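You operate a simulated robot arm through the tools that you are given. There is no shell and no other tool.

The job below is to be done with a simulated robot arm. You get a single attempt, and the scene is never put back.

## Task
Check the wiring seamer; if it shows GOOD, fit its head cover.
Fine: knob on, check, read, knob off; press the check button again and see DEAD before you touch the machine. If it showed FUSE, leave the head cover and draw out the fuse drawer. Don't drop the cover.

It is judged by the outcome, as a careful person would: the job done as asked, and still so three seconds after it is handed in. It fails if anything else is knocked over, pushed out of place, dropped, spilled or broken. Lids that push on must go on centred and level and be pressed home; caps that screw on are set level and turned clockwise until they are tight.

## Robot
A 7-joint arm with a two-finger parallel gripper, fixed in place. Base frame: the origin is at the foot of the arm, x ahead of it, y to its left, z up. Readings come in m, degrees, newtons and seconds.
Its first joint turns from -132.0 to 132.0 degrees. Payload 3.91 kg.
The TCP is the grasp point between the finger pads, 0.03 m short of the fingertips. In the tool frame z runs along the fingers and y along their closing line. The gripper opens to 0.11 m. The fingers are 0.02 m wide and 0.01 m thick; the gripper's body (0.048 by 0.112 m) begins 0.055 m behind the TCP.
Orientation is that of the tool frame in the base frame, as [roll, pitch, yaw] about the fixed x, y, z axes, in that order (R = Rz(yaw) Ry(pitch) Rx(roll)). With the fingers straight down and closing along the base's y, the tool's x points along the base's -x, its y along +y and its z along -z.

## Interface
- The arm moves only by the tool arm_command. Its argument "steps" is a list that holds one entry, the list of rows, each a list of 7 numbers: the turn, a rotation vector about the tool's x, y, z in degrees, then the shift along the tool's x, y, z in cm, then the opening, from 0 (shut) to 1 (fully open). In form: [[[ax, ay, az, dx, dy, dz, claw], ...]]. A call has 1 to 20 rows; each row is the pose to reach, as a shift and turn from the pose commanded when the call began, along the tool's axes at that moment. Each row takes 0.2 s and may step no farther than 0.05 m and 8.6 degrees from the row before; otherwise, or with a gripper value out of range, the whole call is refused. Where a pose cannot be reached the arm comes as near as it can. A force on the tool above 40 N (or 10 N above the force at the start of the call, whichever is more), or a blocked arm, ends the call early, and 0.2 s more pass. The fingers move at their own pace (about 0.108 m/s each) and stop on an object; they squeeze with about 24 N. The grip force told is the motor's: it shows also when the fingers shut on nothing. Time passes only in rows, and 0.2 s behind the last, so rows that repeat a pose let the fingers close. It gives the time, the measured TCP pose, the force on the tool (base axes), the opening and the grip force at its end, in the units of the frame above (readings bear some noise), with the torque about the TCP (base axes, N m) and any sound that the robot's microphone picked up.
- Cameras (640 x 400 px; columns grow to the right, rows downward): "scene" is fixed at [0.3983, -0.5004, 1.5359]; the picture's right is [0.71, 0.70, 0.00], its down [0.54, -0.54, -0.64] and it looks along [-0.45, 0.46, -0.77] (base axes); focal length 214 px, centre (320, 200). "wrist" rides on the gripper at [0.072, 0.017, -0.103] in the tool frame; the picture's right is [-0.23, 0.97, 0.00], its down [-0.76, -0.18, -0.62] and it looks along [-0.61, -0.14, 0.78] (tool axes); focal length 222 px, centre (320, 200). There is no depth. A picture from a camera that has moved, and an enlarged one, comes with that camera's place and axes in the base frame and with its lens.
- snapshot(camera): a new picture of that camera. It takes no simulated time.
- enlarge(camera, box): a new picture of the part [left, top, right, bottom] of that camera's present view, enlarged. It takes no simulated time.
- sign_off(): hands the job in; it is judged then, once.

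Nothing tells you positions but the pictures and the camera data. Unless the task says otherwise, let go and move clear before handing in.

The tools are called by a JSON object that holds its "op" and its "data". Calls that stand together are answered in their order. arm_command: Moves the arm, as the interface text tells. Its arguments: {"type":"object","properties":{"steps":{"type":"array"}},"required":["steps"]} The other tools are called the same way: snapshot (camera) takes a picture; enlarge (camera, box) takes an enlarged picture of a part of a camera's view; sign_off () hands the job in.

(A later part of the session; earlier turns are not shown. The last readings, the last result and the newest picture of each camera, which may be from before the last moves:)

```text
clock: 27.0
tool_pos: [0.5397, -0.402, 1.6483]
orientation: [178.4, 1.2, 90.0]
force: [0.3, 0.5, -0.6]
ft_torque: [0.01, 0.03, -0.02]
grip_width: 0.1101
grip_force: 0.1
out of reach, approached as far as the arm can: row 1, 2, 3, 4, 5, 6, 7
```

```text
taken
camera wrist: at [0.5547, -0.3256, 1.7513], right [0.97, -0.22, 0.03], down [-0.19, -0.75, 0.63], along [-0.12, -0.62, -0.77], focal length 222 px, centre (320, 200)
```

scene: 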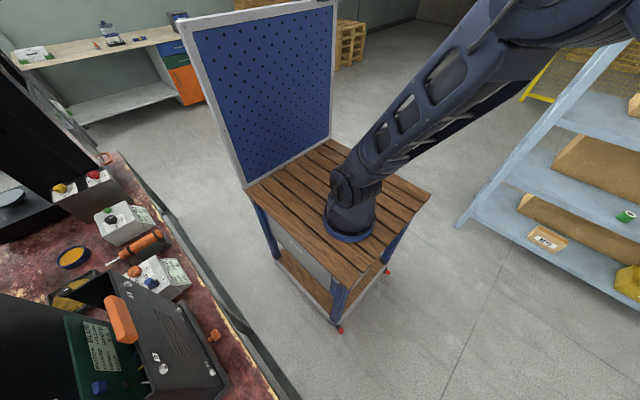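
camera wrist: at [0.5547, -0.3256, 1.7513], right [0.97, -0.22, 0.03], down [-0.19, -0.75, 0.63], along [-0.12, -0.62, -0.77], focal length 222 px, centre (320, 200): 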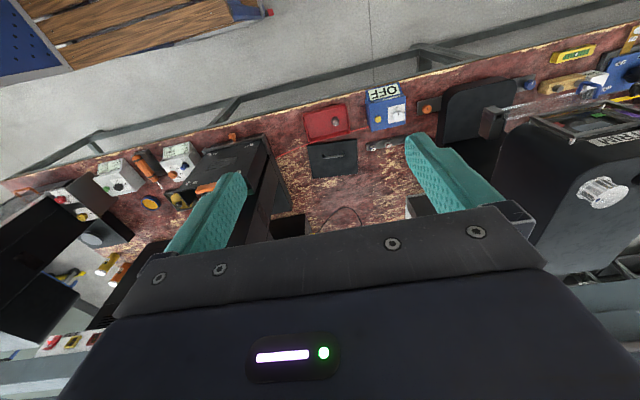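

That height is at the arm's limit. I'll come in toward the WIRING column and down a little.

{"op": "arm_command", "data": {"steps": [[[0, 0, 0, 0, -4, 2, 1], [0, 0, 0, 0, -8, 4, 1], [0, 0, 0, 0, -12, 6, 1], [0, 0, 0, 0, -16, 8, 1], [0, 0, 0, 0, -20, 10, 1], [0, 0, 0, -2, -24, 10, 1], [0, 0, 0, -4, -28, 10, 1], [0, 0, 0, -6, -32, 10, 1], [0, 0, 0, -8, -36, 10, 1]]]}}

{"op": "snapshot", "data": {"camera": "wrist"}}

{"op": "enlarge", "data": {"camera": "wrist", "box": [180, 60, 420, 220]}}

```text
clock: 29.0
tool_pos: [0.1769, -0.4842, 1.5501]
orientation: [179.9, -0.1, 90.0]
force: [0.5, -0.3, 0.2]
ft_torque: [0.0, 0.01, 0.0]
grip_width: 0.1102
grip_force: 0.0
```

```text
taken
camera wrist: at [0.1952, -0.412, 1.6538], right [0.97, -0.23, 0.0], down [-0.18, -0.76, 0.62], along [-0.14, -0.61, -0.78], focal length 222 px, centre (320, 200)
```

wrist: 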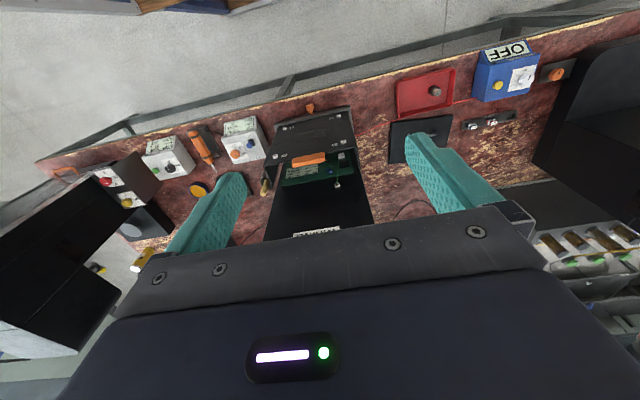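

```text
2.50 times, centred on (300, 140) of wrist
camera zoom: at [0.1952, -0.412, 1.6538], right [0.97, -0.23, 0.0], down [-0.18, -0.76, 0.62], along [-0.14, -0.61, -0.78], focal length 555 px, centre (370, 350)
```

zoom: 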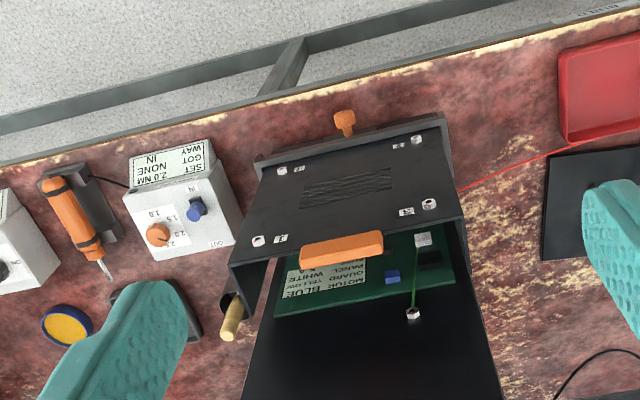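

The column top comes out at z≈1.38, so I can fly over it safely at this height. I'll move forward to look down on it.

{"op": "arm_command", "data": {"steps": [[[0, 0, 0, -4.5, -1, 0, 1], [0, 0, 0, -9, -2, 0, 1], [0, 0, 0, -13.5, -3, 0, 1], [0, 0, 0, -18, -4, 0, 1], [0, 0, 0, -22, -5, 0, 1], [0, 0, 0, -26, -5, 0, 1]]]}}

{"op": "snapshot", "data": {"camera": "wrist"}}

{"op": "enlarge", "data": {"camera": "wrist", "box": [180, 60, 420, 220]}}

```text
clock: 30.4
tool_pos: [0.1275, -0.7472, 1.5476]
orientation: [-180.0, 0.0, 90.0]
force: [-0.2, 0.5, 0.5]
ft_torque: [-0.08, -0.03, -0.05]
grip_width: 0.1101
grip_force: 0.1
```

```text
taken
camera wrist: at [0.1454, -0.674, 1.6518], right [0.97, -0.23, 0.0], down [-0.18, -0.76, 0.62], along [-0.14, -0.61, -0.78], focal length 222 px, centre (320, 200)
```

wrist: 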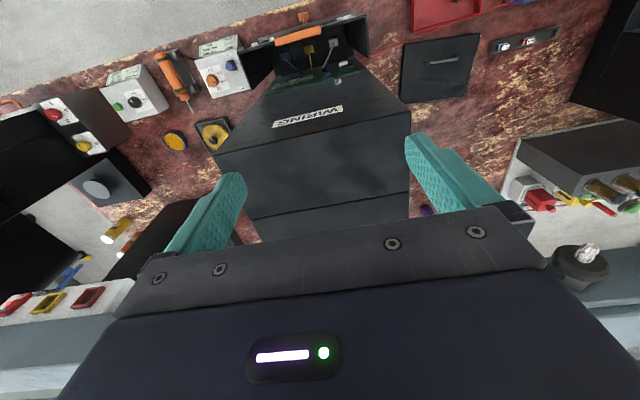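

```text
2.50 times, centred on (300, 140) of wrist
camera zoom: at [0.1454, -0.674, 1.6518], right [0.97, -0.23, 0.0], down [-0.18, -0.76, 0.62], along [-0.14, -0.61, -0.78], focal length 555 px, centre (370, 350)
```

zoom: 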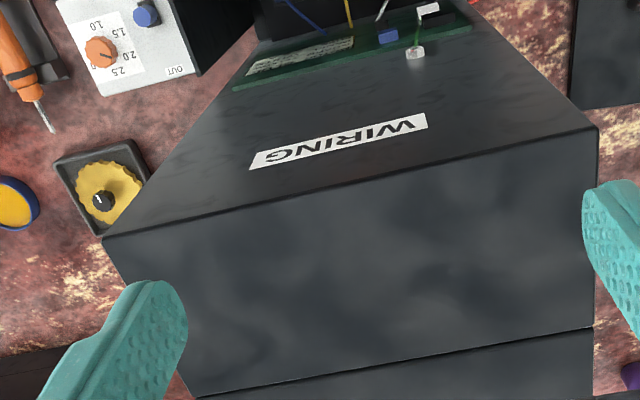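

The column top is flat and closed, with a second section behind it. I'll tilt the camera to see the rear section.

{"op": "arm_command", "data": {"steps": [[[0, -7, 0, 2, 0, 0, 1], [0, -14, 0, 4, 0, 0, 1], [0, -21, 0, 6, 0, 0, 1], [0, -28, 0, 8, 0, 0, 1]]]}}

{"op": "snapshot", "data": {"camera": "wrist"}}

{"op": "enlarge", "data": {"camera": "wrist", "box": [180, 20, 460, 220]}}

{"op": "enlarge", "data": {"camera": "wrist", "box": [0, 0, 200, 300]}}

```text
clock: 31.4
tool_pos: [0.1292, -0.6677, 1.5476]
orientation: [-180.0, 28.1, 90.1]
force: [0.0, -1.2, -1.4]
ft_torque: [0.08, 0.04, -0.02]
grip_width: 0.11
grip_force: 0.0
```

```text
taken
camera wrist: at [0.1457, -0.555, 1.6057], right [0.97, -0.2, 0.11], down [-0.18, -0.38, 0.91], along [-0.14, -0.9, -0.41], focal length 222 px, centre (320, 200)
```

wrist: 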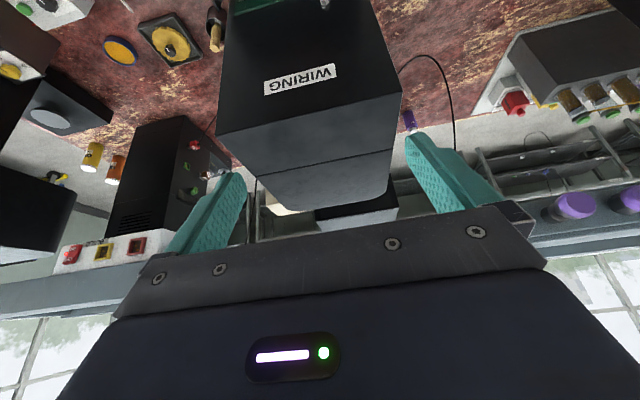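

```text
2.00 times, centred on (320, 120) of wrist
camera zoom: at [0.1457, -0.555, 1.6057], right [0.97, -0.2, 0.11], down [-0.18, -0.38, 0.91], along [-0.14, -0.9, -0.41], focal length 444 px, centre (320, 360)
```

zoom: 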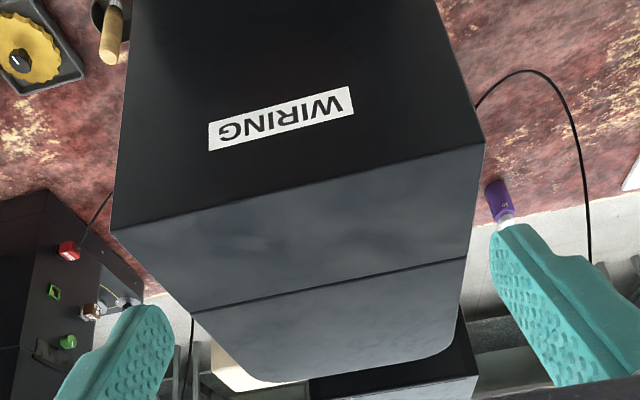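

```text
1.33 times, centred on (100, 150) of wrist
camera zoom: at [0.1457, -0.555, 1.6057], right [0.97, -0.2, 0.11], down [-0.18, -0.38, 0.91], along [-0.14, -0.9, -0.41], focal length 296 px, centre (613, 267)
```

zoom: 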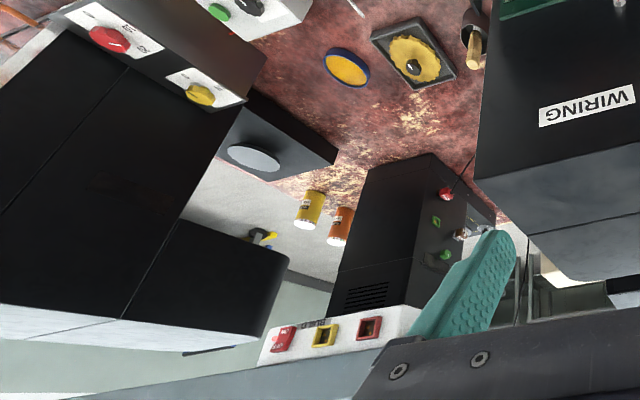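

I see now that the seamers' working heads face away from me (-y), and what faces me is the service side. I'll go round to the right for a close look at the box's edges and its gap to the column.

{"op": "arm_command", "data": {"steps": [[[0, 7, 0, 2.2, 4, -1.2, 1], [0, 14, 0, 4.4, 8, -2.4, 1], [0, 21, 0, 6.6, 12, -3.5, 1], [0, 28, 0, 8.8, 16, -4.7, 1], [0, 28, 0, 11, 20, -5.9, 1], [0, 28, 0, 13.3, 24, -7, 1], [0, 28, 0, 15.5, 28, -8.2, 1], [0, 28, 0, 17.7, 32, -9.4, 1]]]}}

{"op": "arm_command", "data": {"steps": [[[0, 0, 6, 0, 0, 4.5, 1], [0, 0, 12, 0, 0, 9, 1], [0, 0, 18, 0, 0, 13.5, 1], [0, 0, 24, 0, 0, 18, 1], [0, 0, 30, 0, 0, 22.5, 1], [0, 0, 36, 0, 0, 27, 1], [0, 0, 40, 0, 0, 31.5, 1], [0, 0, 40, 0, 0, 36, 1], [0, 0, 40, 0, 0, 40, 1]]]}}

{"op": "arm_command", "data": {"steps": [[[0, -7, 0, 0, 0, 0, 1], [0, -14, 0, 0, 0, 0, 1], [0, -21, 0, 0, 0, 0, 1], [0, -28, 0, 0, 0, 0, 1], [0, -35, 0, 0, 0, 0, 1]]]}}

{"op": "snapshot", "data": {"camera": "wrist"}}

{"op": "enlarge", "data": {"camera": "wrist", "box": [220, 0, 440, 220]}}

```text
clock: 33.2
tool_pos: [0.4444, -0.4646, 1.5502]
orientation: [180.0, 0.0, 90.0]
force: [-1.0, -0.1, 0.3]
ft_torque: [0.05, -0.03, 0.0]
grip_width: 0.11
grip_force: 0.0
```

```text
clock: 35.2
tool_pos: [0.4481, -0.4657, 1.1486]
orientation: [179.9, 0.0, 49.9]
force: [0.0, -0.1, 0.2]
ft_torque: [-0.01, -0.02, 0.03]
grip_width: 0.1099
grip_force: 0.0
```

```text
clock: 36.4
tool_pos: [0.4478, -0.467, 1.1492]
orientation: [180.0, 35.0, 49.9]
force: [0.6, 0.3, -0.1]
ft_torque: [0.01, 0.0, 0.02]
grip_width: 0.11
grip_force: 0.1
```

```text
taken
camera wrist: at [0.5368, -0.3852, 1.1926], right [0.63, -0.77, 0.13], down [-0.31, -0.09, 0.95], along [-0.72, -0.63, -0.29], focal length 222 px, centre (320, 200)
```

wrist: 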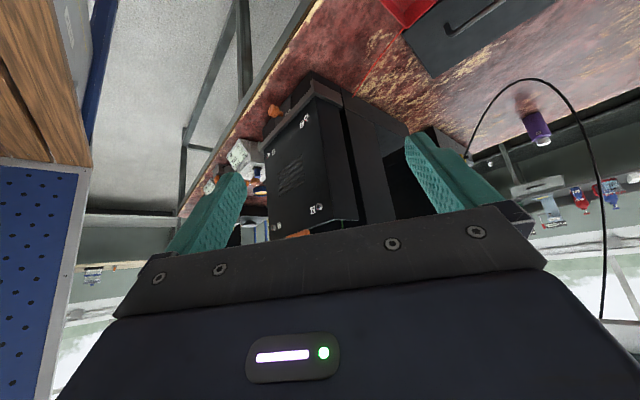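

```text
1.82 times, centred on (330, 110) of wrist
camera zoom: at [0.5368, -0.3852, 1.1926], right [0.63, -0.77, 0.13], down [-0.31, -0.09, 0.95], along [-0.72, -0.63, -0.29], focal length 404 px, centre (302, 364)
```

zoom: 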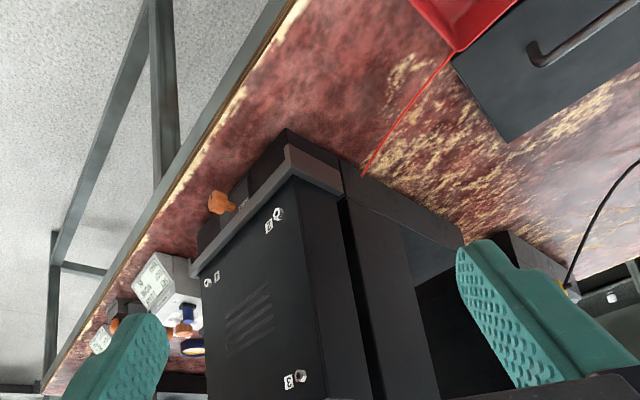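

{"op": "enlarge", "data": {"camera": "wrist", "box": [250, 70, 350, 150]}}

{"op": "enlarge", "data": {"camera": "wrist", "box": [330, 80, 430, 220]}}

{"op": "enlarge", "data": {"camera": "wrist", "box": [370, 0, 570, 100]}}

{"op": "enlarge", "data": {"camera": "wrist", "box": [220, 150, 380, 250]}}

```text
5.00 times, centred on (300, 110) of wrist
camera zoom: at [0.5368, -0.3852, 1.1926], right [0.63, -0.77, 0.13], down [-0.31, -0.09, 0.95], along [-0.72, -0.63, -0.29], focal length 1111 px, centre (420, 650)
```

zoom: 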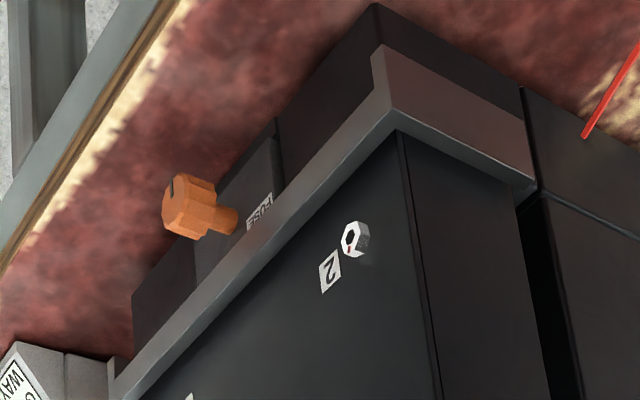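

```text
2.86 times, centred on (380, 150) of wrist
camera zoom: at [0.5368, -0.3852, 1.1926], right [0.63, -0.77, 0.13], down [-0.31, -0.09, 0.95], along [-0.72, -0.63, -0.29], focal length 635 px, centre (149, 343)
```

zoom: 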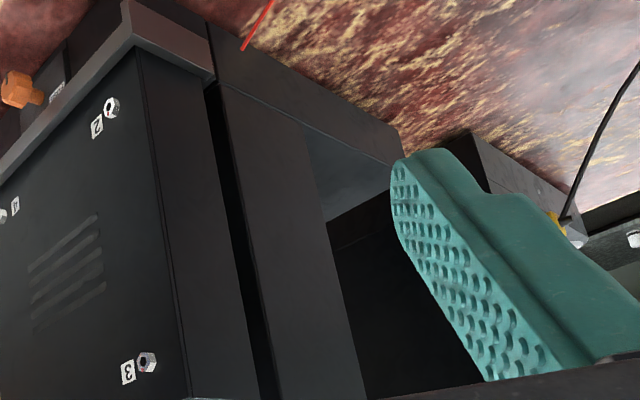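

```text
3.20 times, centred on (470, 50) of wrist
camera zoom: at [0.5368, -0.3852, 1.1926], right [0.63, -0.77, 0.13], down [-0.31, -0.09, 0.95], along [-0.72, -0.63, -0.29], focal length 711 px, centre (-160, 680)
```

zoom: 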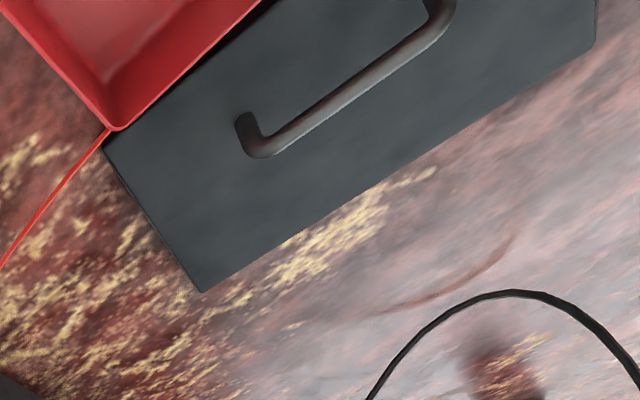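

```text
4.00 times, centred on (300, 200) of wrist
camera zoom: at [0.5368, -0.3852, 1.1926], right [0.63, -0.77, 0.13], down [-0.31, -0.09, 0.95], along [-0.72, -0.63, -0.29], focal length 888 px, centre (400, 200)
```

zoom: 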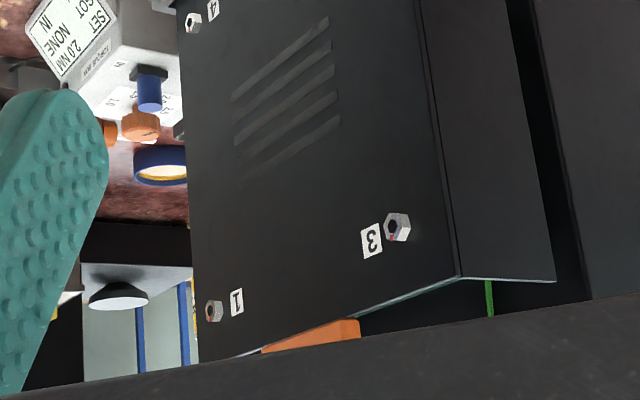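

The drawer on the plinth front is marked FUSE (orange knob), and the box with screws 1–4 stands on the plinth ledge with a small gap to the column. Before deciding, I'll look at the machine at the right near x≈1, since the plate could belong to that one.

{"op": "arm_command", "data": {"steps": [[[0, 7, 0, -2, 0, -3, 1], [0, 14, 0, -4, 0, -6, 1], [0, 21, 0, -6, 0, -9, 1], [0, 28, 0, -8, 0, -12, 1], [0, 35, 0, -10, 0, -15, 1]]]}}

{"op": "arm_command", "data": {"steps": [[[0, 0, -8, 1, 2, 0, 1], [0, 0, -16, 2, 4, 0, 1], [0, 0, -24, 3, 6, 0, 1], [0, 0, -32, 4, 8, 0, 1], [0, 0, -40, 5, 10, 0, 1], [0, 0, -48, 6, 12, 0, 1], [0, 0, -56, 7, 14, 0, 1], [0, 0, -64, 8, 16, 0, 1], [0, 0, -72, 9, 18, 0, 1], [0, 0, -80, 10, 20, 0, 1]]]}}

{"op": "arm_command", "data": {"steps": [[[0, -7, 0, 0, 0, 0, 1], [0, -14, 0, 0, 0, 0, 1], [0, -21, 0, 0, 0, 0, 1], [0, -28, 0, 0, 0, 0, 1]]]}}

{"op": "snapshot", "data": {"camera": "wrist"}}

{"op": "enlarge", "data": {"camera": "wrist", "box": [180, 20, 460, 220]}}

{"op": "enlarge", "data": {"camera": "wrist", "box": [0, 20, 240, 220]}}

```text
clock: 37.6
tool_pos: [0.4496, -0.4643, 1.3294]
orientation: [180.0, -0.1, 50.1]
force: [0.3, 0.4, -0.3]
ft_torque: [0.03, -0.01, 0.03]
grip_width: 0.11
grip_force: 0.0
```

```text
clock: 39.8
tool_pos: [0.6649, -0.5158, 1.3277]
orientation: [-180.0, 0.0, 130.2]
force: [-1.0, 0.2, 1.6]
ft_torque: [-0.02, -0.03, -0.03]
grip_width: 0.1098
grip_force: 0.1
```

```text
clock: 40.8
tool_pos: [0.6661, -0.5145, 1.3279]
orientation: [-180.0, 28.0, 130.0]
force: [0.8, -0.1, -0.8]
ft_torque: [-0.04, 0.05, -0.02]
grip_width: 0.1098
grip_force: 0.0
```

```text
taken
camera wrist: at [0.6076, -0.4172, 1.3858], right [0.88, 0.47, 0.11], down [0.11, -0.4, 0.91], along [0.47, -0.78, -0.41], focal length 222 px, centre (320, 200)
```

wrist: 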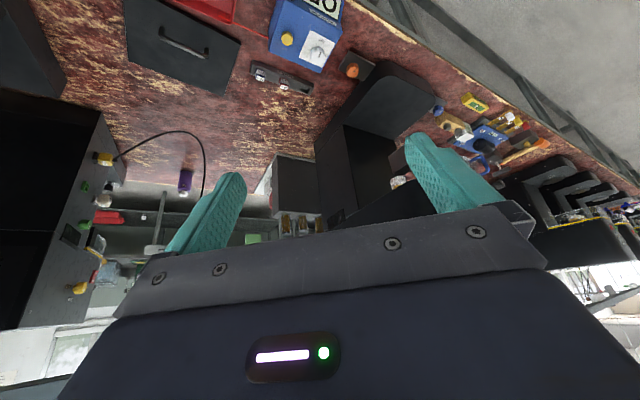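

```text
2.00 times, centred on (320, 120) of wrist
camera zoom: at [0.6076, -0.4172, 1.3858], right [0.88, 0.47, 0.11], down [0.11, -0.4, 0.91], along [0.47, -0.78, -0.41], focal length 444 px, centre (320, 360)
```

zoom: 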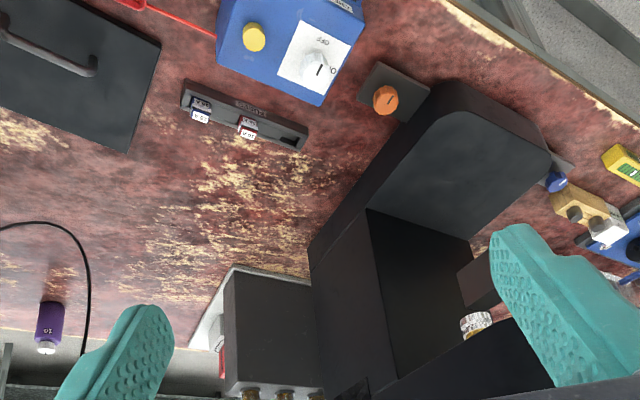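

```text
2.00 times, centred on (120, 120) of wrist
camera zoom: at [0.6076, -0.4172, 1.3858], right [0.88, 0.47, 0.11], down [0.11, -0.4, 0.91], along [0.47, -0.78, -0.41], focal length 444 px, centre (720, 360)
```

zoom: 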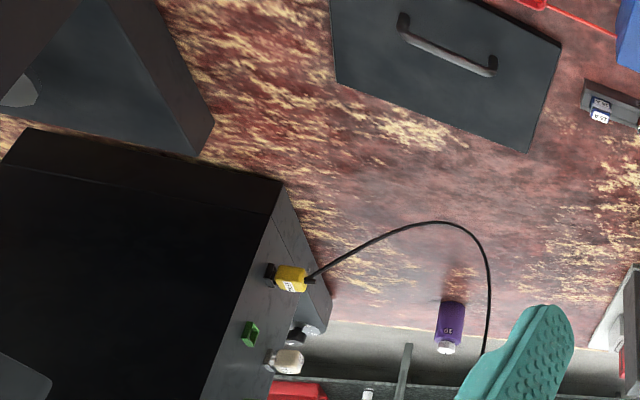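

The machine on the right is TRIM, whose parts are separate. I'll take a closer look straight down into the open top of the WIRING box to see how it is held and what the opening looks like.

{"op": "arm_command", "data": {"steps": [[[0, 7, 0, 0, 0, -2, 1], [0, 14, 0, 0, 0, -4, 1], [0, 21, 0, 0, 0, -6, 1], [0, 28, 0, 0, 0, -8, 1], [0, 28, 0, 0, 0, -10, 1]]]}}

{"op": "arm_command", "data": {"steps": [[[0, 0, 7, 3, -3.5, 0, 1], [0, 0, 14, 6, -7, 0, 1], [0, 0, 21, 9, -10.5, 0, 1], [0, 0, 28, 12, -14, 0, 1], [0, 0, 34, 15, -17.5, 0, 1], [0, 0, 40, 18, -21, 0, 1], [0, 0, 40, 21, -24.5, 0, 1], [0, 0, 40, 24, -28, 0, 1], [0, 0, 40, 25, -32, 0, 1], [0, 0, 40, 25, -36.5, 0, 1], [0, 0, 40, 25, -41, 0, 1], [0, 0, 40, 25, -45, 0, 1]]]}}

```text
clock: 42.0
tool_pos: [0.6349, -0.4785, 1.4163]
orientation: [-180.0, -0.1, 130.0]
force: [0.4, -0.1, -0.5]
ft_torque: [0.02, 0.03, 0.0]
grip_width: 0.1099
grip_force: 0.1
```

```text
clock: 44.6
tool_pos: [0.1329, -0.5772, 1.4168]
orientation: [179.9, -0.1, 90.0]
force: [-0.6, -0.6, 0.0]
ft_torque: [-0.03, 0.01, 0.02]
grip_width: 0.1096
grip_force: 0.1
```

{"op": "arm_command", "data": {"steps": [[[0, 0, 0, -4, -1, 0, 1], [0, 0, 0, -8, -2, 1, 1], [0, 0, 0, -11, -3, 4, 1]]]}}

{"op": "snapshot", "data": {"camera": "wrist"}}

{"op": "enlarge", "data": {"camera": "wrist", "box": [220, 0, 420, 160]}}

```text
clock: 45.4
tool_pos: [0.099, -0.6853, 1.3771]
orientation: [180.0, 0.0, 90.0]
force: [-0.1, -0.2, 1.2]
ft_torque: [-0.06, -0.07, 0.0]
grip_width: 0.11
grip_force: 0.1
```

```text
taken
camera wrist: at [0.1175, -0.6131, 1.4804], right [0.97, -0.23, 0.0], down [-0.18, -0.76, 0.62], along [-0.14, -0.61, -0.78], focal length 222 px, centre (320, 200)
```

wrist: 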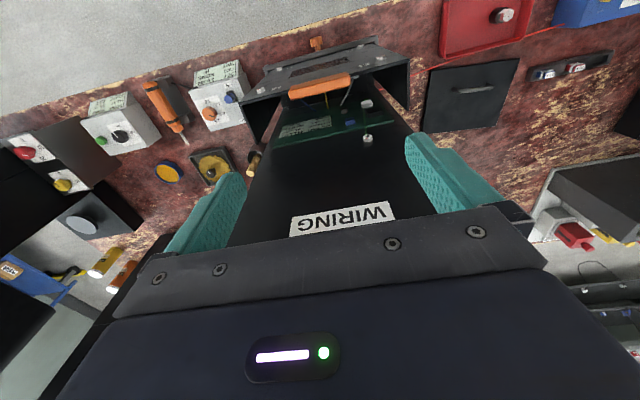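

```text
2.50 times, centred on (320, 80) of wrist
camera zoom: at [0.1175, -0.6131, 1.4804], right [0.97, -0.23, 0.0], down [-0.18, -0.76, 0.62], along [-0.14, -0.61, -0.78], focal length 555 px, centre (320, 500)
```

zoom: 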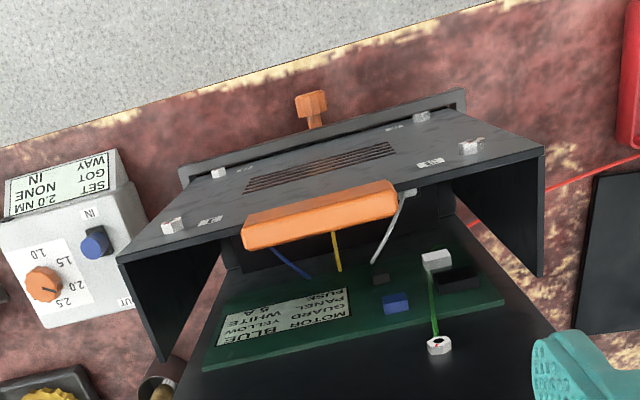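

I see the box is open at top, with blue, yellow and white leads running between it and the board, and the orange handle on its top edge. I'll now get a close look at the loose plate and the check box for any label.

{"op": "arm_command", "data": {"steps": [[[0, 0, 0, 4, 0, -1, 1], [0, 0, 0, 8, 0, -2, 1], [0, 0, 0, 12, 0, -2, 1], [0, 0, 0, 12, 4.5, -2, 1], [0, 0, 0, 12, 9, -2, 1], [0, 0, 0, 12, 13.5, -2, 1], [0, 0, 0, 12, 18, -2, 1], [0, 0, 0, 12, 22.5, -2, 1], [0, 0, 0, 12, 27, -2, 1], [0, 0, 0, 12, 31.5, 0, 1], [0, 0, 0, 12, 36, 2, 1], [0, 0, 0, 10, 40, 4, 1], [0, 0, 0, 8, 43, 7, 1], [0, 0, 0, 7, 46, 10.5, 1], [0, 0, 0, 6, 48, 14.5, 1], [0, 0, 0, 6, 48, 19, 1], [0, 0, 0, 6, 48, 23.5, 1], [0, 0, 0, 6, 48, 28, 1], [0, 0, 0, 6, 48, 32, 1]]]}}

{"op": "snapshot", "data": {"camera": "wrist"}}

{"op": "enlarge", "data": {"camera": "wrist", "box": [220, 60, 420, 220]}}

{"op": "enlarge", "data": {"camera": "wrist", "box": [380, 40, 580, 200]}}

```text
clock: 49.4
tool_pos: [0.5812, -0.6262, 1.0582]
orientation: [179.9, 0.0, 90.0]
force: [-0.8, 0.7, 0.9]
ft_torque: [-0.02, -0.05, 0.0]
grip_width: 0.1103
grip_force: 0.1
```

```text
taken
camera wrist: at [0.5989, -0.5536, 1.1621], right [0.97, -0.23, 0.0], down [-0.18, -0.76, 0.62], along [-0.14, -0.61, -0.78], focal length 222 px, centre (320, 200)
```

wrist: 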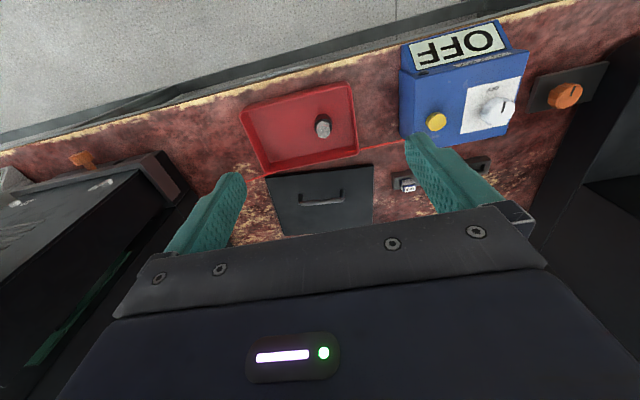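

```text
2.50 times, centred on (320, 140) of wrist
camera zoom: at [0.5989, -0.5536, 1.1621], right [0.97, -0.23, 0.0], down [-0.18, -0.76, 0.62], along [-0.14, -0.61, -0.78], focal length 555 px, centre (320, 350)
```

zoom: 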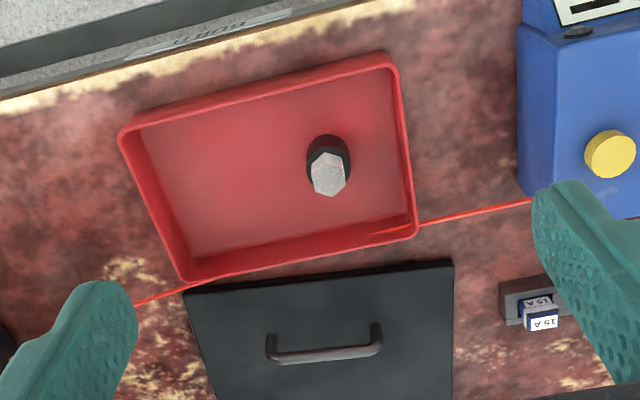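

```text
2.50 times, centred on (480, 120) of wrist
camera zoom: at [0.5989, -0.5536, 1.1621], right [0.97, -0.23, 0.0], down [-0.18, -0.76, 0.62], along [-0.14, -0.61, -0.78], focal length 555 px, centre (-80, 400)
```

zoom: 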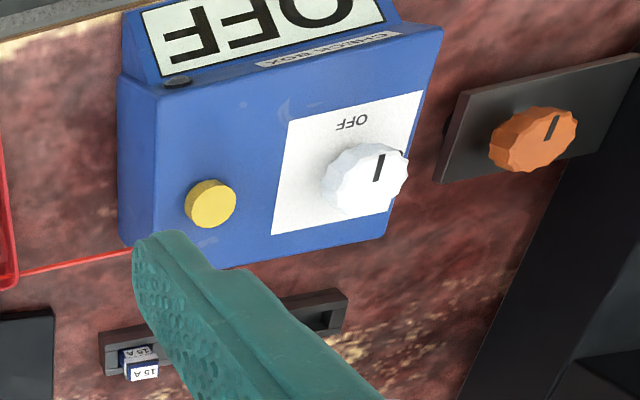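

The plate has its handle nearer one edge and no label. I'll now look horizontally at the column's face just above the box for mounting holes, pegs or an outline.

{"op": "arm_command", "data": {"steps": [[[0, 0, 0, 2, 0, -4.5, 1], [0, 0, 0, 4, 0, -9, 1], [0, 0, 0, 6, -2, -13, 1], [0, 0, 0, 8, -5, -16, 1], [0, 0, 0, 10, -9, -18, 1], [0, 0, 0, 12, -13, -20, 1], [0, 0, 0, 14, -17, -21, 1], [0, 0, 0, 16, -21, -21, 1], [0, 0, 0, 18, -25, -21, 1], [0, 0, 0, 18, -29, -21, 1], [0, 0, 0, 18, -33, -21, 1], [0, 0, 0, 18, -37, -21, 1], [0, 0, 0, 18, -41, -21, 1], [0, 0, 0, 18, -45, -21, 1], [0, 0, 0, 18, -48, -21, 1]]]}}

{"op": "arm_command", "data": {"steps": [[[0, -8, 0, 0, 0, 0, 1], [0, -16, 0, 0, 0, 0, 1], [0, -24, 0, 0, 0, 0, 1], [0, -32, 0, 0, 0, 0, 1], [0, -40, 0, 0, 0, 0, 1]]]}}

{"op": "snapshot", "data": {"camera": "wrist"}}

{"op": "enlarge", "data": {"camera": "wrist", "box": [220, 60, 420, 220]}}

```text
clock: 52.6
tool_pos: [0.1029, -0.4483, 1.2675]
orientation: [-180.0, 0.0, 90.0]
force: [0.2, 0.5, -0.1]
ft_torque: [0.05, 0.03, 0.05]
grip_width: 0.11
grip_force: 0.1
```

```text
clock: 53.8
tool_pos: [0.1018, -0.4471, 1.2668]
orientation: [-180.0, 40.0, 90.0]
force: [-0.2, -0.9, 0.8]
ft_torque: [0.02, 0.02, 0.0]
grip_width: 0.1101
grip_force: 0.1
```

```text
taken
camera wrist: at [0.119, -0.324, 1.2996], right [0.97, -0.17, 0.15], down [-0.18, -0.18, 0.97], along [-0.14, -0.97, -0.21], focal length 222 px, centre (320, 200)
```

wrist: 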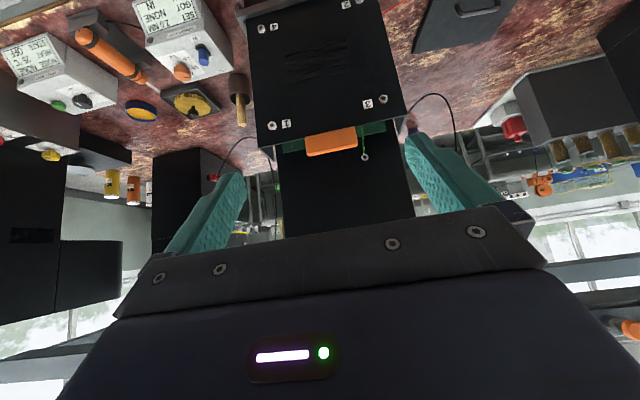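

```text
2.50 times, centred on (320, 140) of wrist
camera zoom: at [0.119, -0.324, 1.2996], right [0.97, -0.17, 0.15], down [-0.18, -0.18, 0.97], along [-0.14, -0.97, -0.21], focal length 555 px, centre (320, 350)
```

zoom: 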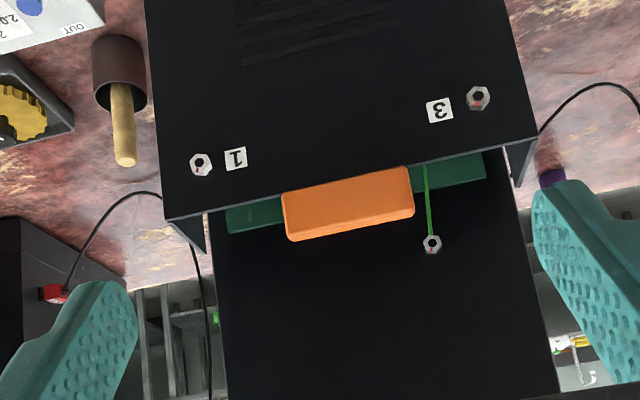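

The face above the box is plain. For comparison I'll look at the other seamer on the left to see how its service side and head look when complete.

{"op": "arm_command", "data": {"steps": [[[0, 8, 0, -1, -2, -1, 1], [0, 16, 0, -2, -4, -2, 1], [0, 24, 0, -3, -8, -3, 1], [0, 32, 0, -3, -12, -4, 1], [0, 40, 0, -3, -16, -5, 1], [0, 40, 0, -3, -20, -6, 1], [0, 40, 0, -3, -24, -6, 1]]]}}

{"op": "arm_command", "data": {"steps": [[[0, 0, 8, 0, 0, 0, 1], [0, 0, 16, 0, 0, 0, 1], [0, 0, 24, 0, 0, 0, 1], [0, 0, 32, 0, 0, 0, 1], [0, 0, 40, 0, 0, 0, 1]]]}}

{"op": "arm_command", "data": {"steps": [[[0, -8, 0, 0, 0, -2, 1], [0, -16, 0, 0, 0, -4, 1], [0, -24, 0, 0, 0, -6, 1]]]}}

{"op": "snapshot", "data": {"camera": "wrist"}}

{"op": "enlarge", "data": {"camera": "wrist", "box": [160, 0, 480, 220]}}

{"op": "enlarge", "data": {"camera": "wrist", "box": [0, 40, 240, 240]}}

```text
clock: 55.4
tool_pos: [-0.1399, -0.4309, 1.3315]
orientation: [-180.0, 0.0, 90.0]
force: [0.8, -0.7, -0.2]
ft_torque: [-0.03, 0.02, 0.02]
grip_width: 0.11
grip_force: 0.0
```

```text
clock: 56.6
tool_pos: [-0.1395, -0.4324, 1.332]
orientation: [180.0, 0.1, 49.9]
force: [-0.2, 0.8, 0.6]
ft_torque: [0.0, 0.01, -0.01]
grip_width: 0.1099
grip_force: 0.1
```

```text
clock: 57.4
tool_pos: [-0.1381, -0.4314, 1.3931]
orientation: [-179.9, 24.0, 50.0]
force: [-0.9, -0.4, -0.7]
ft_torque: [0.02, -0.01, 0.0]
grip_width: 0.1101
grip_force: 0.0
```

```text
taken
camera wrist: at [-0.055, -0.358, 1.4575], right [0.61, -0.79, 0.09], down [-0.42, -0.22, 0.88], along [-0.67, -0.58, -0.47], focal length 222 px, centre (320, 200)
```

wrist: 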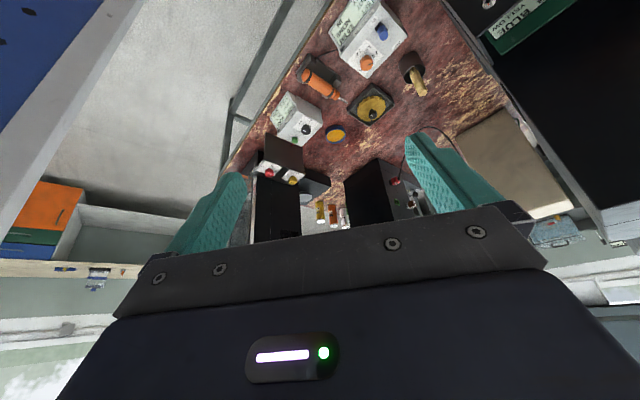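

```text
1.82 times, centred on (320, 110) of wrist
camera zoom: at [-0.055, -0.358, 1.4575], right [0.61, -0.79, 0.09], down [-0.42, -0.22, 0.88], along [-0.67, -0.58, -0.47], focal length 404 px, centre (320, 364)
```

zoom: 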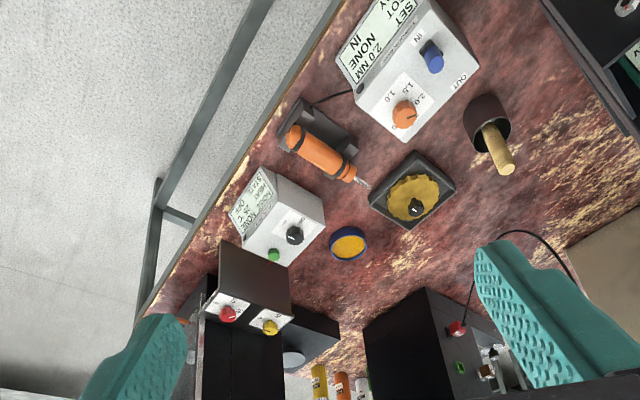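

```text
2.00 times, centred on (120, 140) of wrist
camera zoom: at [-0.055, -0.358, 1.4575], right [0.61, -0.79, 0.09], down [-0.42, -0.22, 0.88], along [-0.67, -0.58, -0.47], focal length 444 px, centre (720, 320)
```

zoom: 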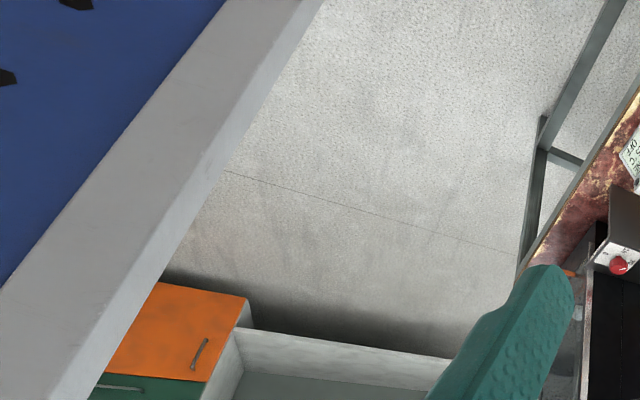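

I want to see the inside of the box's front panel (wires, handle fixing) from behind, so I'll turn the wrist around and look back toward +y from above the column.

{"op": "arm_command", "data": {"steps": [[[0, 8, 0, -3, 0, -3, 1], [0, 16, 0, -5, 0, -6, 1], [0, 24, 0, -7, 0, -9, 1]]]}}

{"op": "arm_command", "data": {"steps": [[[0, 0, -8, 0, 0, 0, 1], [0, 0, -16, 0, 0, 0, 1], [0, 0, -24, 0, 0, 0, 1], [0, 0, -32, 0, 0, 0, 1], [0, 0, -40, 0, 0, 0, 1], [0, 0, -48, 0, 0, 0, 1], [0, 0, -56, 0, 0, 0, 1], [0, 0, -64, 0, 0, 0, 1], [0, 0, -72, 0, 0, 0, 1], [0, 0, -80, 0, 0, 0, 1], [0, 0, -88, 0, 0, 0, 1], [0, 0, -96, 0, 0, 0, 1], [0, 0, -104, 0, 0, 0, 1], [0, 0, -112, 0, 0, 0, 1], [0, 0, -120, 0, 0, 0, 1], [0, 0, -128, 0, 0, 0, 1], [0, 0, -136, 0, 0, 0, 1], [0, 0, -144, 0, 0, 0, 1], [0, 0, -152, 0, 0, 0, 1], [0, 0, -160, 0, 0, 0, 1]]]}}

```text
clock: 58.2
tool_pos: [-0.1551, -0.4515, 1.5033]
orientation: [180.0, -0.2, 49.9]
force: [0.0, -0.3, 0.1]
ft_torque: [-0.08, -0.02, 0.0]
grip_width: 0.11
grip_force: 0.0
```

```text
clock: 62.4
tool_pos: [-0.1573, -0.4504, 1.5033]
orientation: [180.0, 0.0, -149.9]
force: [-0.9, -0.7, 0.6]
ft_torque: [-0.02, 0.0, 0.02]
grip_width: 0.1101
grip_force: 0.0
```

{"op": "arm_command", "data": {"steps": [[[0, 0, -7.5, -1.1, -4.5, 0, 1], [0, 0, -15, -2.2, -9, 0, 1], [0, 0, -22.5, -3.3, -13.5, 0, 1], [0, 0, -30, -4.4, -18, 0, 1], [0, 0, -37.5, -5.5, -22.6, 0, 1], [0, 0, -45, -6.6, -27.1, 0, 1], [0, 0, -52.5, -7.7, -31.7, 0, 1], [0, 0, -60, -8.8, -36.2, 0, 1]]]}}

{"op": "snapshot", "data": {"camera": "wrist"}}

{"op": "enlarge", "data": {"camera": "wrist", "box": [220, 20, 420, 220]}}

```text
clock: 64.2
tool_pos: [0.0984, -0.7189, 1.5048]
orientation: [180.0, -0.1, -90.0]
force: [-1.3, 0.7, 0.3]
ft_torque: [-0.06, -0.09, -0.03]
grip_width: 0.1102
grip_force: 0.0
```

```text
taken
camera wrist: at [0.0821, -0.7916, 1.6092], right [-0.97, 0.23, 0.0], down [0.18, 0.76, 0.62], along [0.14, 0.61, -0.78], focal length 222 px, centre (320, 200)
```

wrist: 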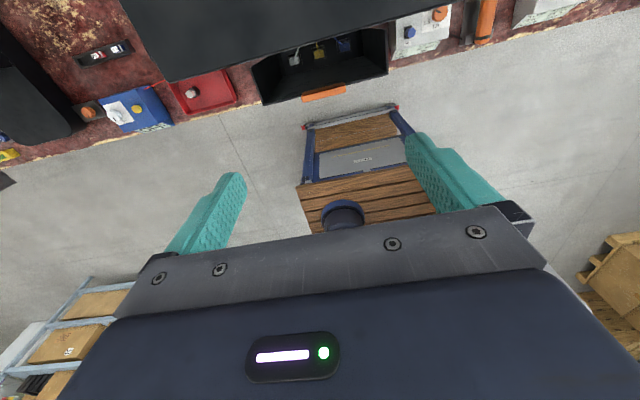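

```text
2.00 times, centred on (320, 120) of wrist
camera zoom: at [0.0821, -0.7916, 1.6092], right [-0.97, 0.23, 0.0], down [0.18, 0.76, 0.62], along [0.14, 0.61, -0.78], focal length 444 px, centre (320, 360)
```

zoom: 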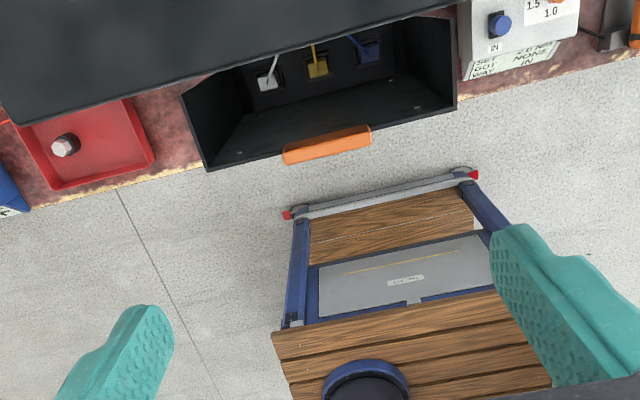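

{"op": "enlarge", "data": {"camera": "wrist", "box": [240, 20, 400, 110]}}

{"op": "enlarge", "data": {"camera": "wrist", "box": [60, 40, 160, 140]}}

```text
4.00 times, centred on (320, 65) of wrist
camera zoom: at [0.0821, -0.7916, 1.6092], right [-0.97, 0.23, 0.0], down [0.18, 0.76, 0.62], along [0.14, 0.61, -0.78], focal length 888 px, centre (320, 740)
```

zoom: 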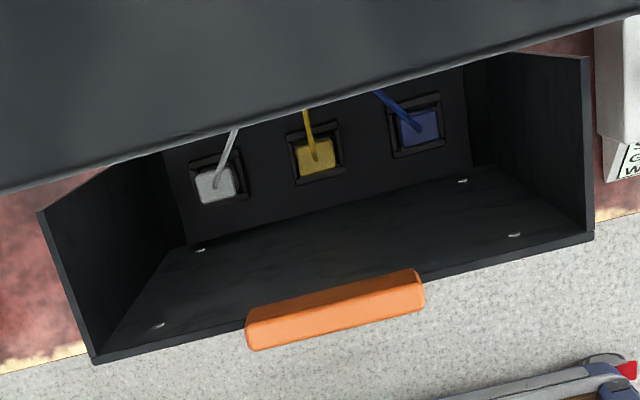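

```text
4.00 times, centred on (110, 90) of wrist
camera zoom: at [0.0821, -0.7916, 1.6092], right [-0.97, 0.23, 0.0], down [0.18, 0.76, 0.62], along [0.14, 0.61, -0.78], focal length 888 px, centre (1160, 640)
```

zoom: 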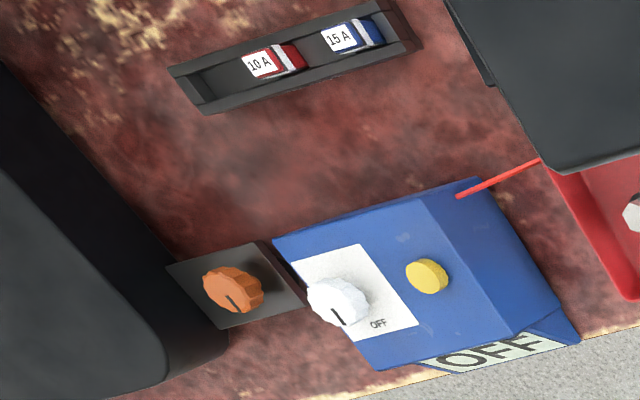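

The four screw tips end free inside the front shell, and the plugs (white, yellow, blue) are seated on the plinth, so the shell looks like a separate three-sided cover. To rule out another opening, I'll inspect the right side of the column and head.

{"op": "arm_command", "data": {"steps": [[[0, 0, 8, -3, -2, 0, 1], [0, 0, 16, -6, -4, 0, 1], [0, 0, 24, -9, -6, 0, 1], [0, 0, 32, -12, -8, 0, 1], [0, 0, 40, -15, -10, 0, 1], [0, 0, 48, -18, -12, 0, 1], [0, 0, 56, -21, -14, 0, 1], [0, 0, 64, -24, -16, 0, 1], [0, 0, 72, -26, -20, 0, 1], [0, 0, 80, -26, -24, 0, 1], [0, 0, 88, -26, -28, 0, 1], [0, 0, 96, -26, -32, 0, 1], [0, 0, 104, -26, -36, 0, 1], [0, 0, 112, -26, -40, 0, 1], [0, 0, 120, -26, -42, 0, 1], [0, 0, 128, -26, -43, 0, 1], [0, 0, 136, -26, -43, 0, 1], [0, 0, 144, -26, -43, 0, 1], [0, 0, 152, -26, -43, 0, 1], [0, 0, 160, -26, -43, 0, 1]]]}}

{"op": "arm_command", "data": {"steps": [[[0, 0, 8, 0, 0, 2, 1], [0, 0, 16, 0, 0, 4, 1], [0, 0, 24, 0, 0, 6, 1], [0, 0, 32, 0, 0, 8, 1], [0, 0, 40, 0, 0, 10, 1], [0, 0, 48, 0, 0, 12, 1], [0, 0, 56, 0, 0, 14, 1], [0, 0, 64, 0, 0, 16, 1], [0, 0, 72, 0, 0, 18, 1], [0, 0, 80, 0, 0, 20, 1], [0, 0, 88, 0, 0, 21, 1], [0, 0, 96, 0, 0, 21, 1], [0, 0, 104, 0, 0, 21, 1]]]}}

```text
clock: 68.4
tool_pos: [0.5312, -0.4613, 1.5039]
orientation: [-180.0, 0.0, 109.8]
force: [-0.1, 1.1, 0.3]
ft_torque: [0.01, 0.01, -0.03]
grip_width: 0.1102
grip_force: 0.0
```

```text
clock: 71.2
tool_pos: [0.5308, -0.4612, 1.293]
orientation: [180.0, -0.1, 5.9]
force: [-1.0, 0.3, -0.1]
ft_torque: [-0.02, 0.01, 0.01]
grip_width: 0.1099
grip_force: 0.0
```

{"op": "arm_command", "data": {"steps": [[[0, -6, 0, 0, 4, 0, 1], [0, -12, 0, 0, 8, 0, 1], [0, -18, 0, 0, 12, 0, 1], [0, -24, 0, 0, 16, 0, 1], [0, -30, 0, 0, 20, 0, 1], [0, -35, 0, 0, 22, 0, 1]]]}}

{"op": "snapshot", "data": {"camera": "wrist"}}

{"op": "enlarge", "data": {"camera": "wrist", "box": [180, 0, 460, 220]}}

```text
clock: 72.6
tool_pos: [0.5539, -0.6783, 1.295]
orientation: [-179.9, 35.0, 6.1]
force: [-0.4, 0.5, 0.8]
ft_torque: [-0.03, -0.09, 0.06]
grip_width: 0.1099
grip_force: 0.2
```

```text
taken
camera wrist: at [0.6738, -0.6834, 1.3384], right [-0.08, -0.99, 0.13], down [-0.28, 0.15, 0.95], along [-0.96, 0.04, -0.29], focal length 222 px, centre (320, 200)
```

wrist: 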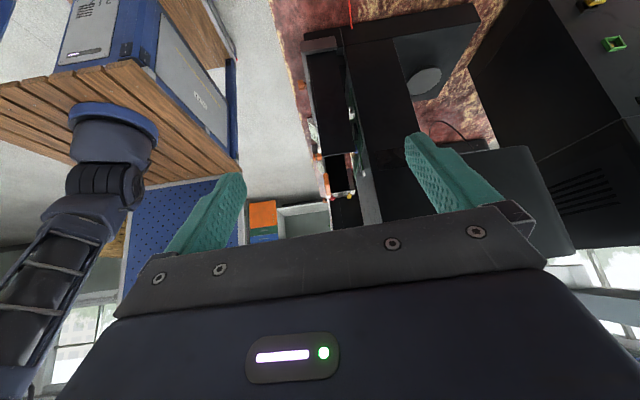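

```text
1.82 times, centred on (320, 110) of wrist
camera zoom: at [0.6738, -0.6834, 1.3384], right [-0.08, -0.99, 0.13], down [-0.28, 0.15, 0.95], along [-0.96, 0.04, -0.29], focal length 404 px, centre (320, 364)
```

zoom: 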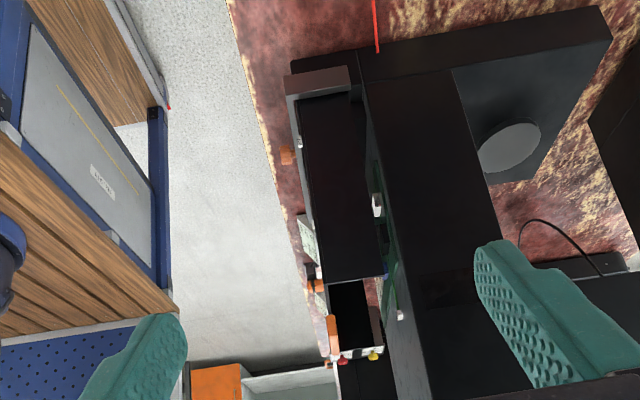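

{"op": "enlarge", "data": {"camera": "wrist", "box": [290, 30, 390, 110]}}

{"op": "enlarge", "data": {"camera": "wrist", "box": [300, 100, 400, 220]}}

{"op": "enlarge", "data": {"camera": "wrist", "box": [420, 80, 640, 280]}}

```text
5.00 times, centred on (340, 70) of wrist
camera zoom: at [0.6738, -0.6834, 1.3384], right [-0.08, -0.99, 0.13], down [-0.28, 0.15, 0.95], along [-0.96, 0.04, -0.29], focal length 1111 px, centre (220, 850)
```

zoom: 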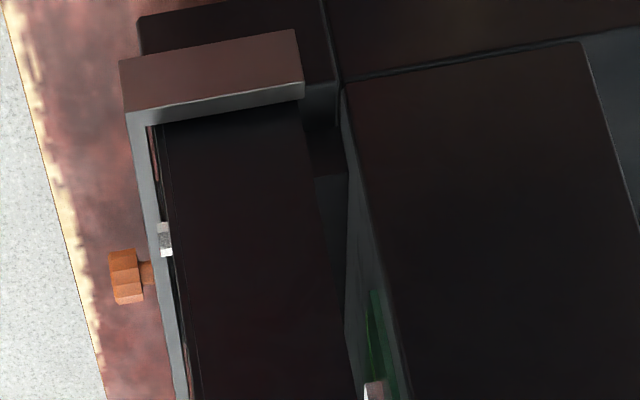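

```text
3.33 times, centred on (350, 160) of wrist
camera zoom: at [0.6738, -0.6834, 1.3384], right [-0.08, -0.99, 0.13], down [-0.28, 0.15, 0.95], along [-0.96, 0.04, -0.29], focal length 740 px, centre (220, 333)
```

zoom: 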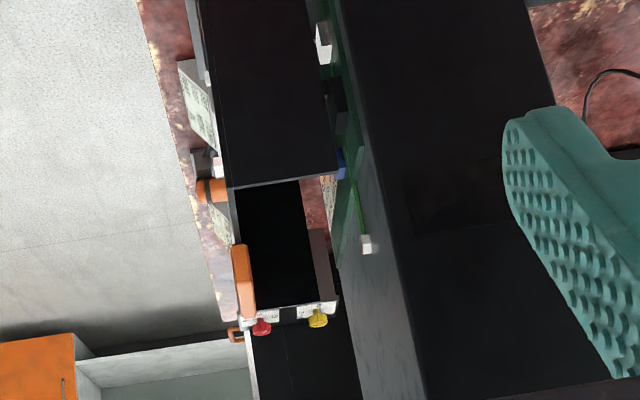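

```text
2.00 times, centred on (530, 180) of wrist
camera zoom: at [0.6738, -0.6834, 1.3384], right [-0.08, -0.99, 0.13], down [-0.28, 0.15, 0.95], along [-0.96, 0.04, -0.29], focal length 444 px, centre (-100, 240)
```

zoom: 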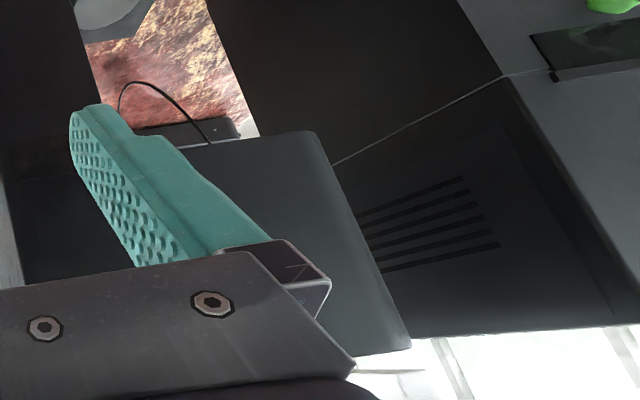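

From the side I can see the shell stands loosely in a grey cradle on the plinth, with clearance at its lip, so I take the orange-handled shell to be the head cover and the orange-knobbed FUSE drawer to be below it. Now I'll go to the check box, starting with a close view to fix its geometry.

{"op": "arm_command", "data": {"steps": [[[0, 7, 0, 0, 0, 0, 1], [0, 14, 0, 0, 0, 0, 1], [0, 21, 0, 0, 0, 0, 1], [0, 28, 0, 0, 0, 0, 1], [0, 35, 0, 0, 0, 0, 1]]]}}

{"op": "arm_command", "data": {"steps": [[[0, 0, -8, 0.5, -1, 0, 1], [0, 0, -16, 1, -2, 0, 1], [0, 0, -24, 1.5, -3, 0, 1], [0, 0, -32, 2, -4, 0, 1], [0, 0, -40, 2.5, -5, 0, 1], [0, 0, -48, 3, -6, 1, 1], [0, 0, -56, 3.5, -7, 3, 1], [0, 0, -64, 4, -8, 5, 1], [0, 0, -72, 4.5, -9, 7, 1], [0, 0, -80, 5, -10, 9, 1], [0, 0, -88, 5.5, -11, 11, 1], [0, 0, -96, 6, -12, 13, 1], [0, 0, -104, 6.5, -13, 15, 1], [0, 0, -112, 7, -14, 17, 1], [0, 0, -120, 7.5, -15, 19, 1], [0, 0, -128, 8, -16, 21.5, 1], [0, 0, -133.5, 8.4, -17, 24.5, 1]]]}}

{"op": "snapshot", "data": {"camera": "wrist"}}

{"op": "enlarge", "data": {"camera": "wrist", "box": [230, 80, 420, 220]}}

```text
clock: 73.8
tool_pos: [0.5548, -0.6802, 1.2933]
orientation: [179.9, -0.1, 6.0]
force: [0.9, 0.2, -0.9]
ft_torque: [0.0, 0.04, 0.0]
grip_width: 0.1102
grip_force: 0.2
```

```text
clock: 77.4
tool_pos: [0.62, -0.5033, 1.0498]
orientation: [179.9, 0.1, 139.6]
force: [-0.7, -0.7, 0.6]
ft_torque: [-0.01, -0.03, 0.01]
grip_width: 0.11
grip_force: 0.1
```

```text
taken
camera wrist: at [0.576, -0.4432, 1.1533], right [0.8, 0.59, 0.0], down [0.46, -0.63, 0.62], along [0.37, -0.5, -0.78], focal length 222 px, centre (320, 200)
```

wrist: 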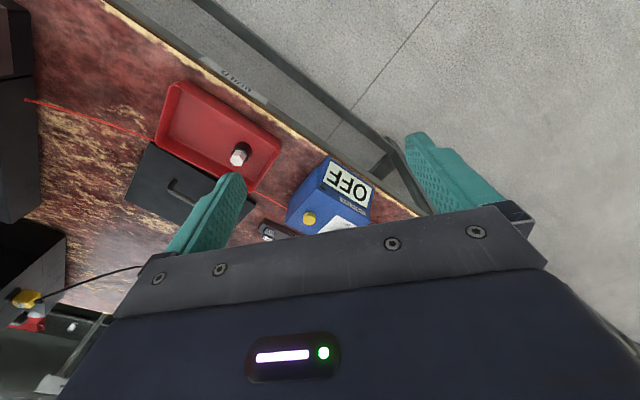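

```text
2.86 times, centred on (325, 150) of wrist
camera zoom: at [0.576, -0.4432, 1.1533], right [0.8, 0.59, 0.0], down [0.46, -0.63, 0.62], along [0.37, -0.5, -0.78], focal length 635 px, centre (306, 343)
```

zoom: 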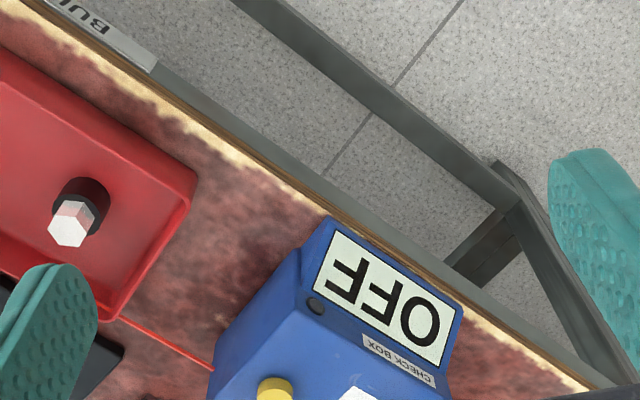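

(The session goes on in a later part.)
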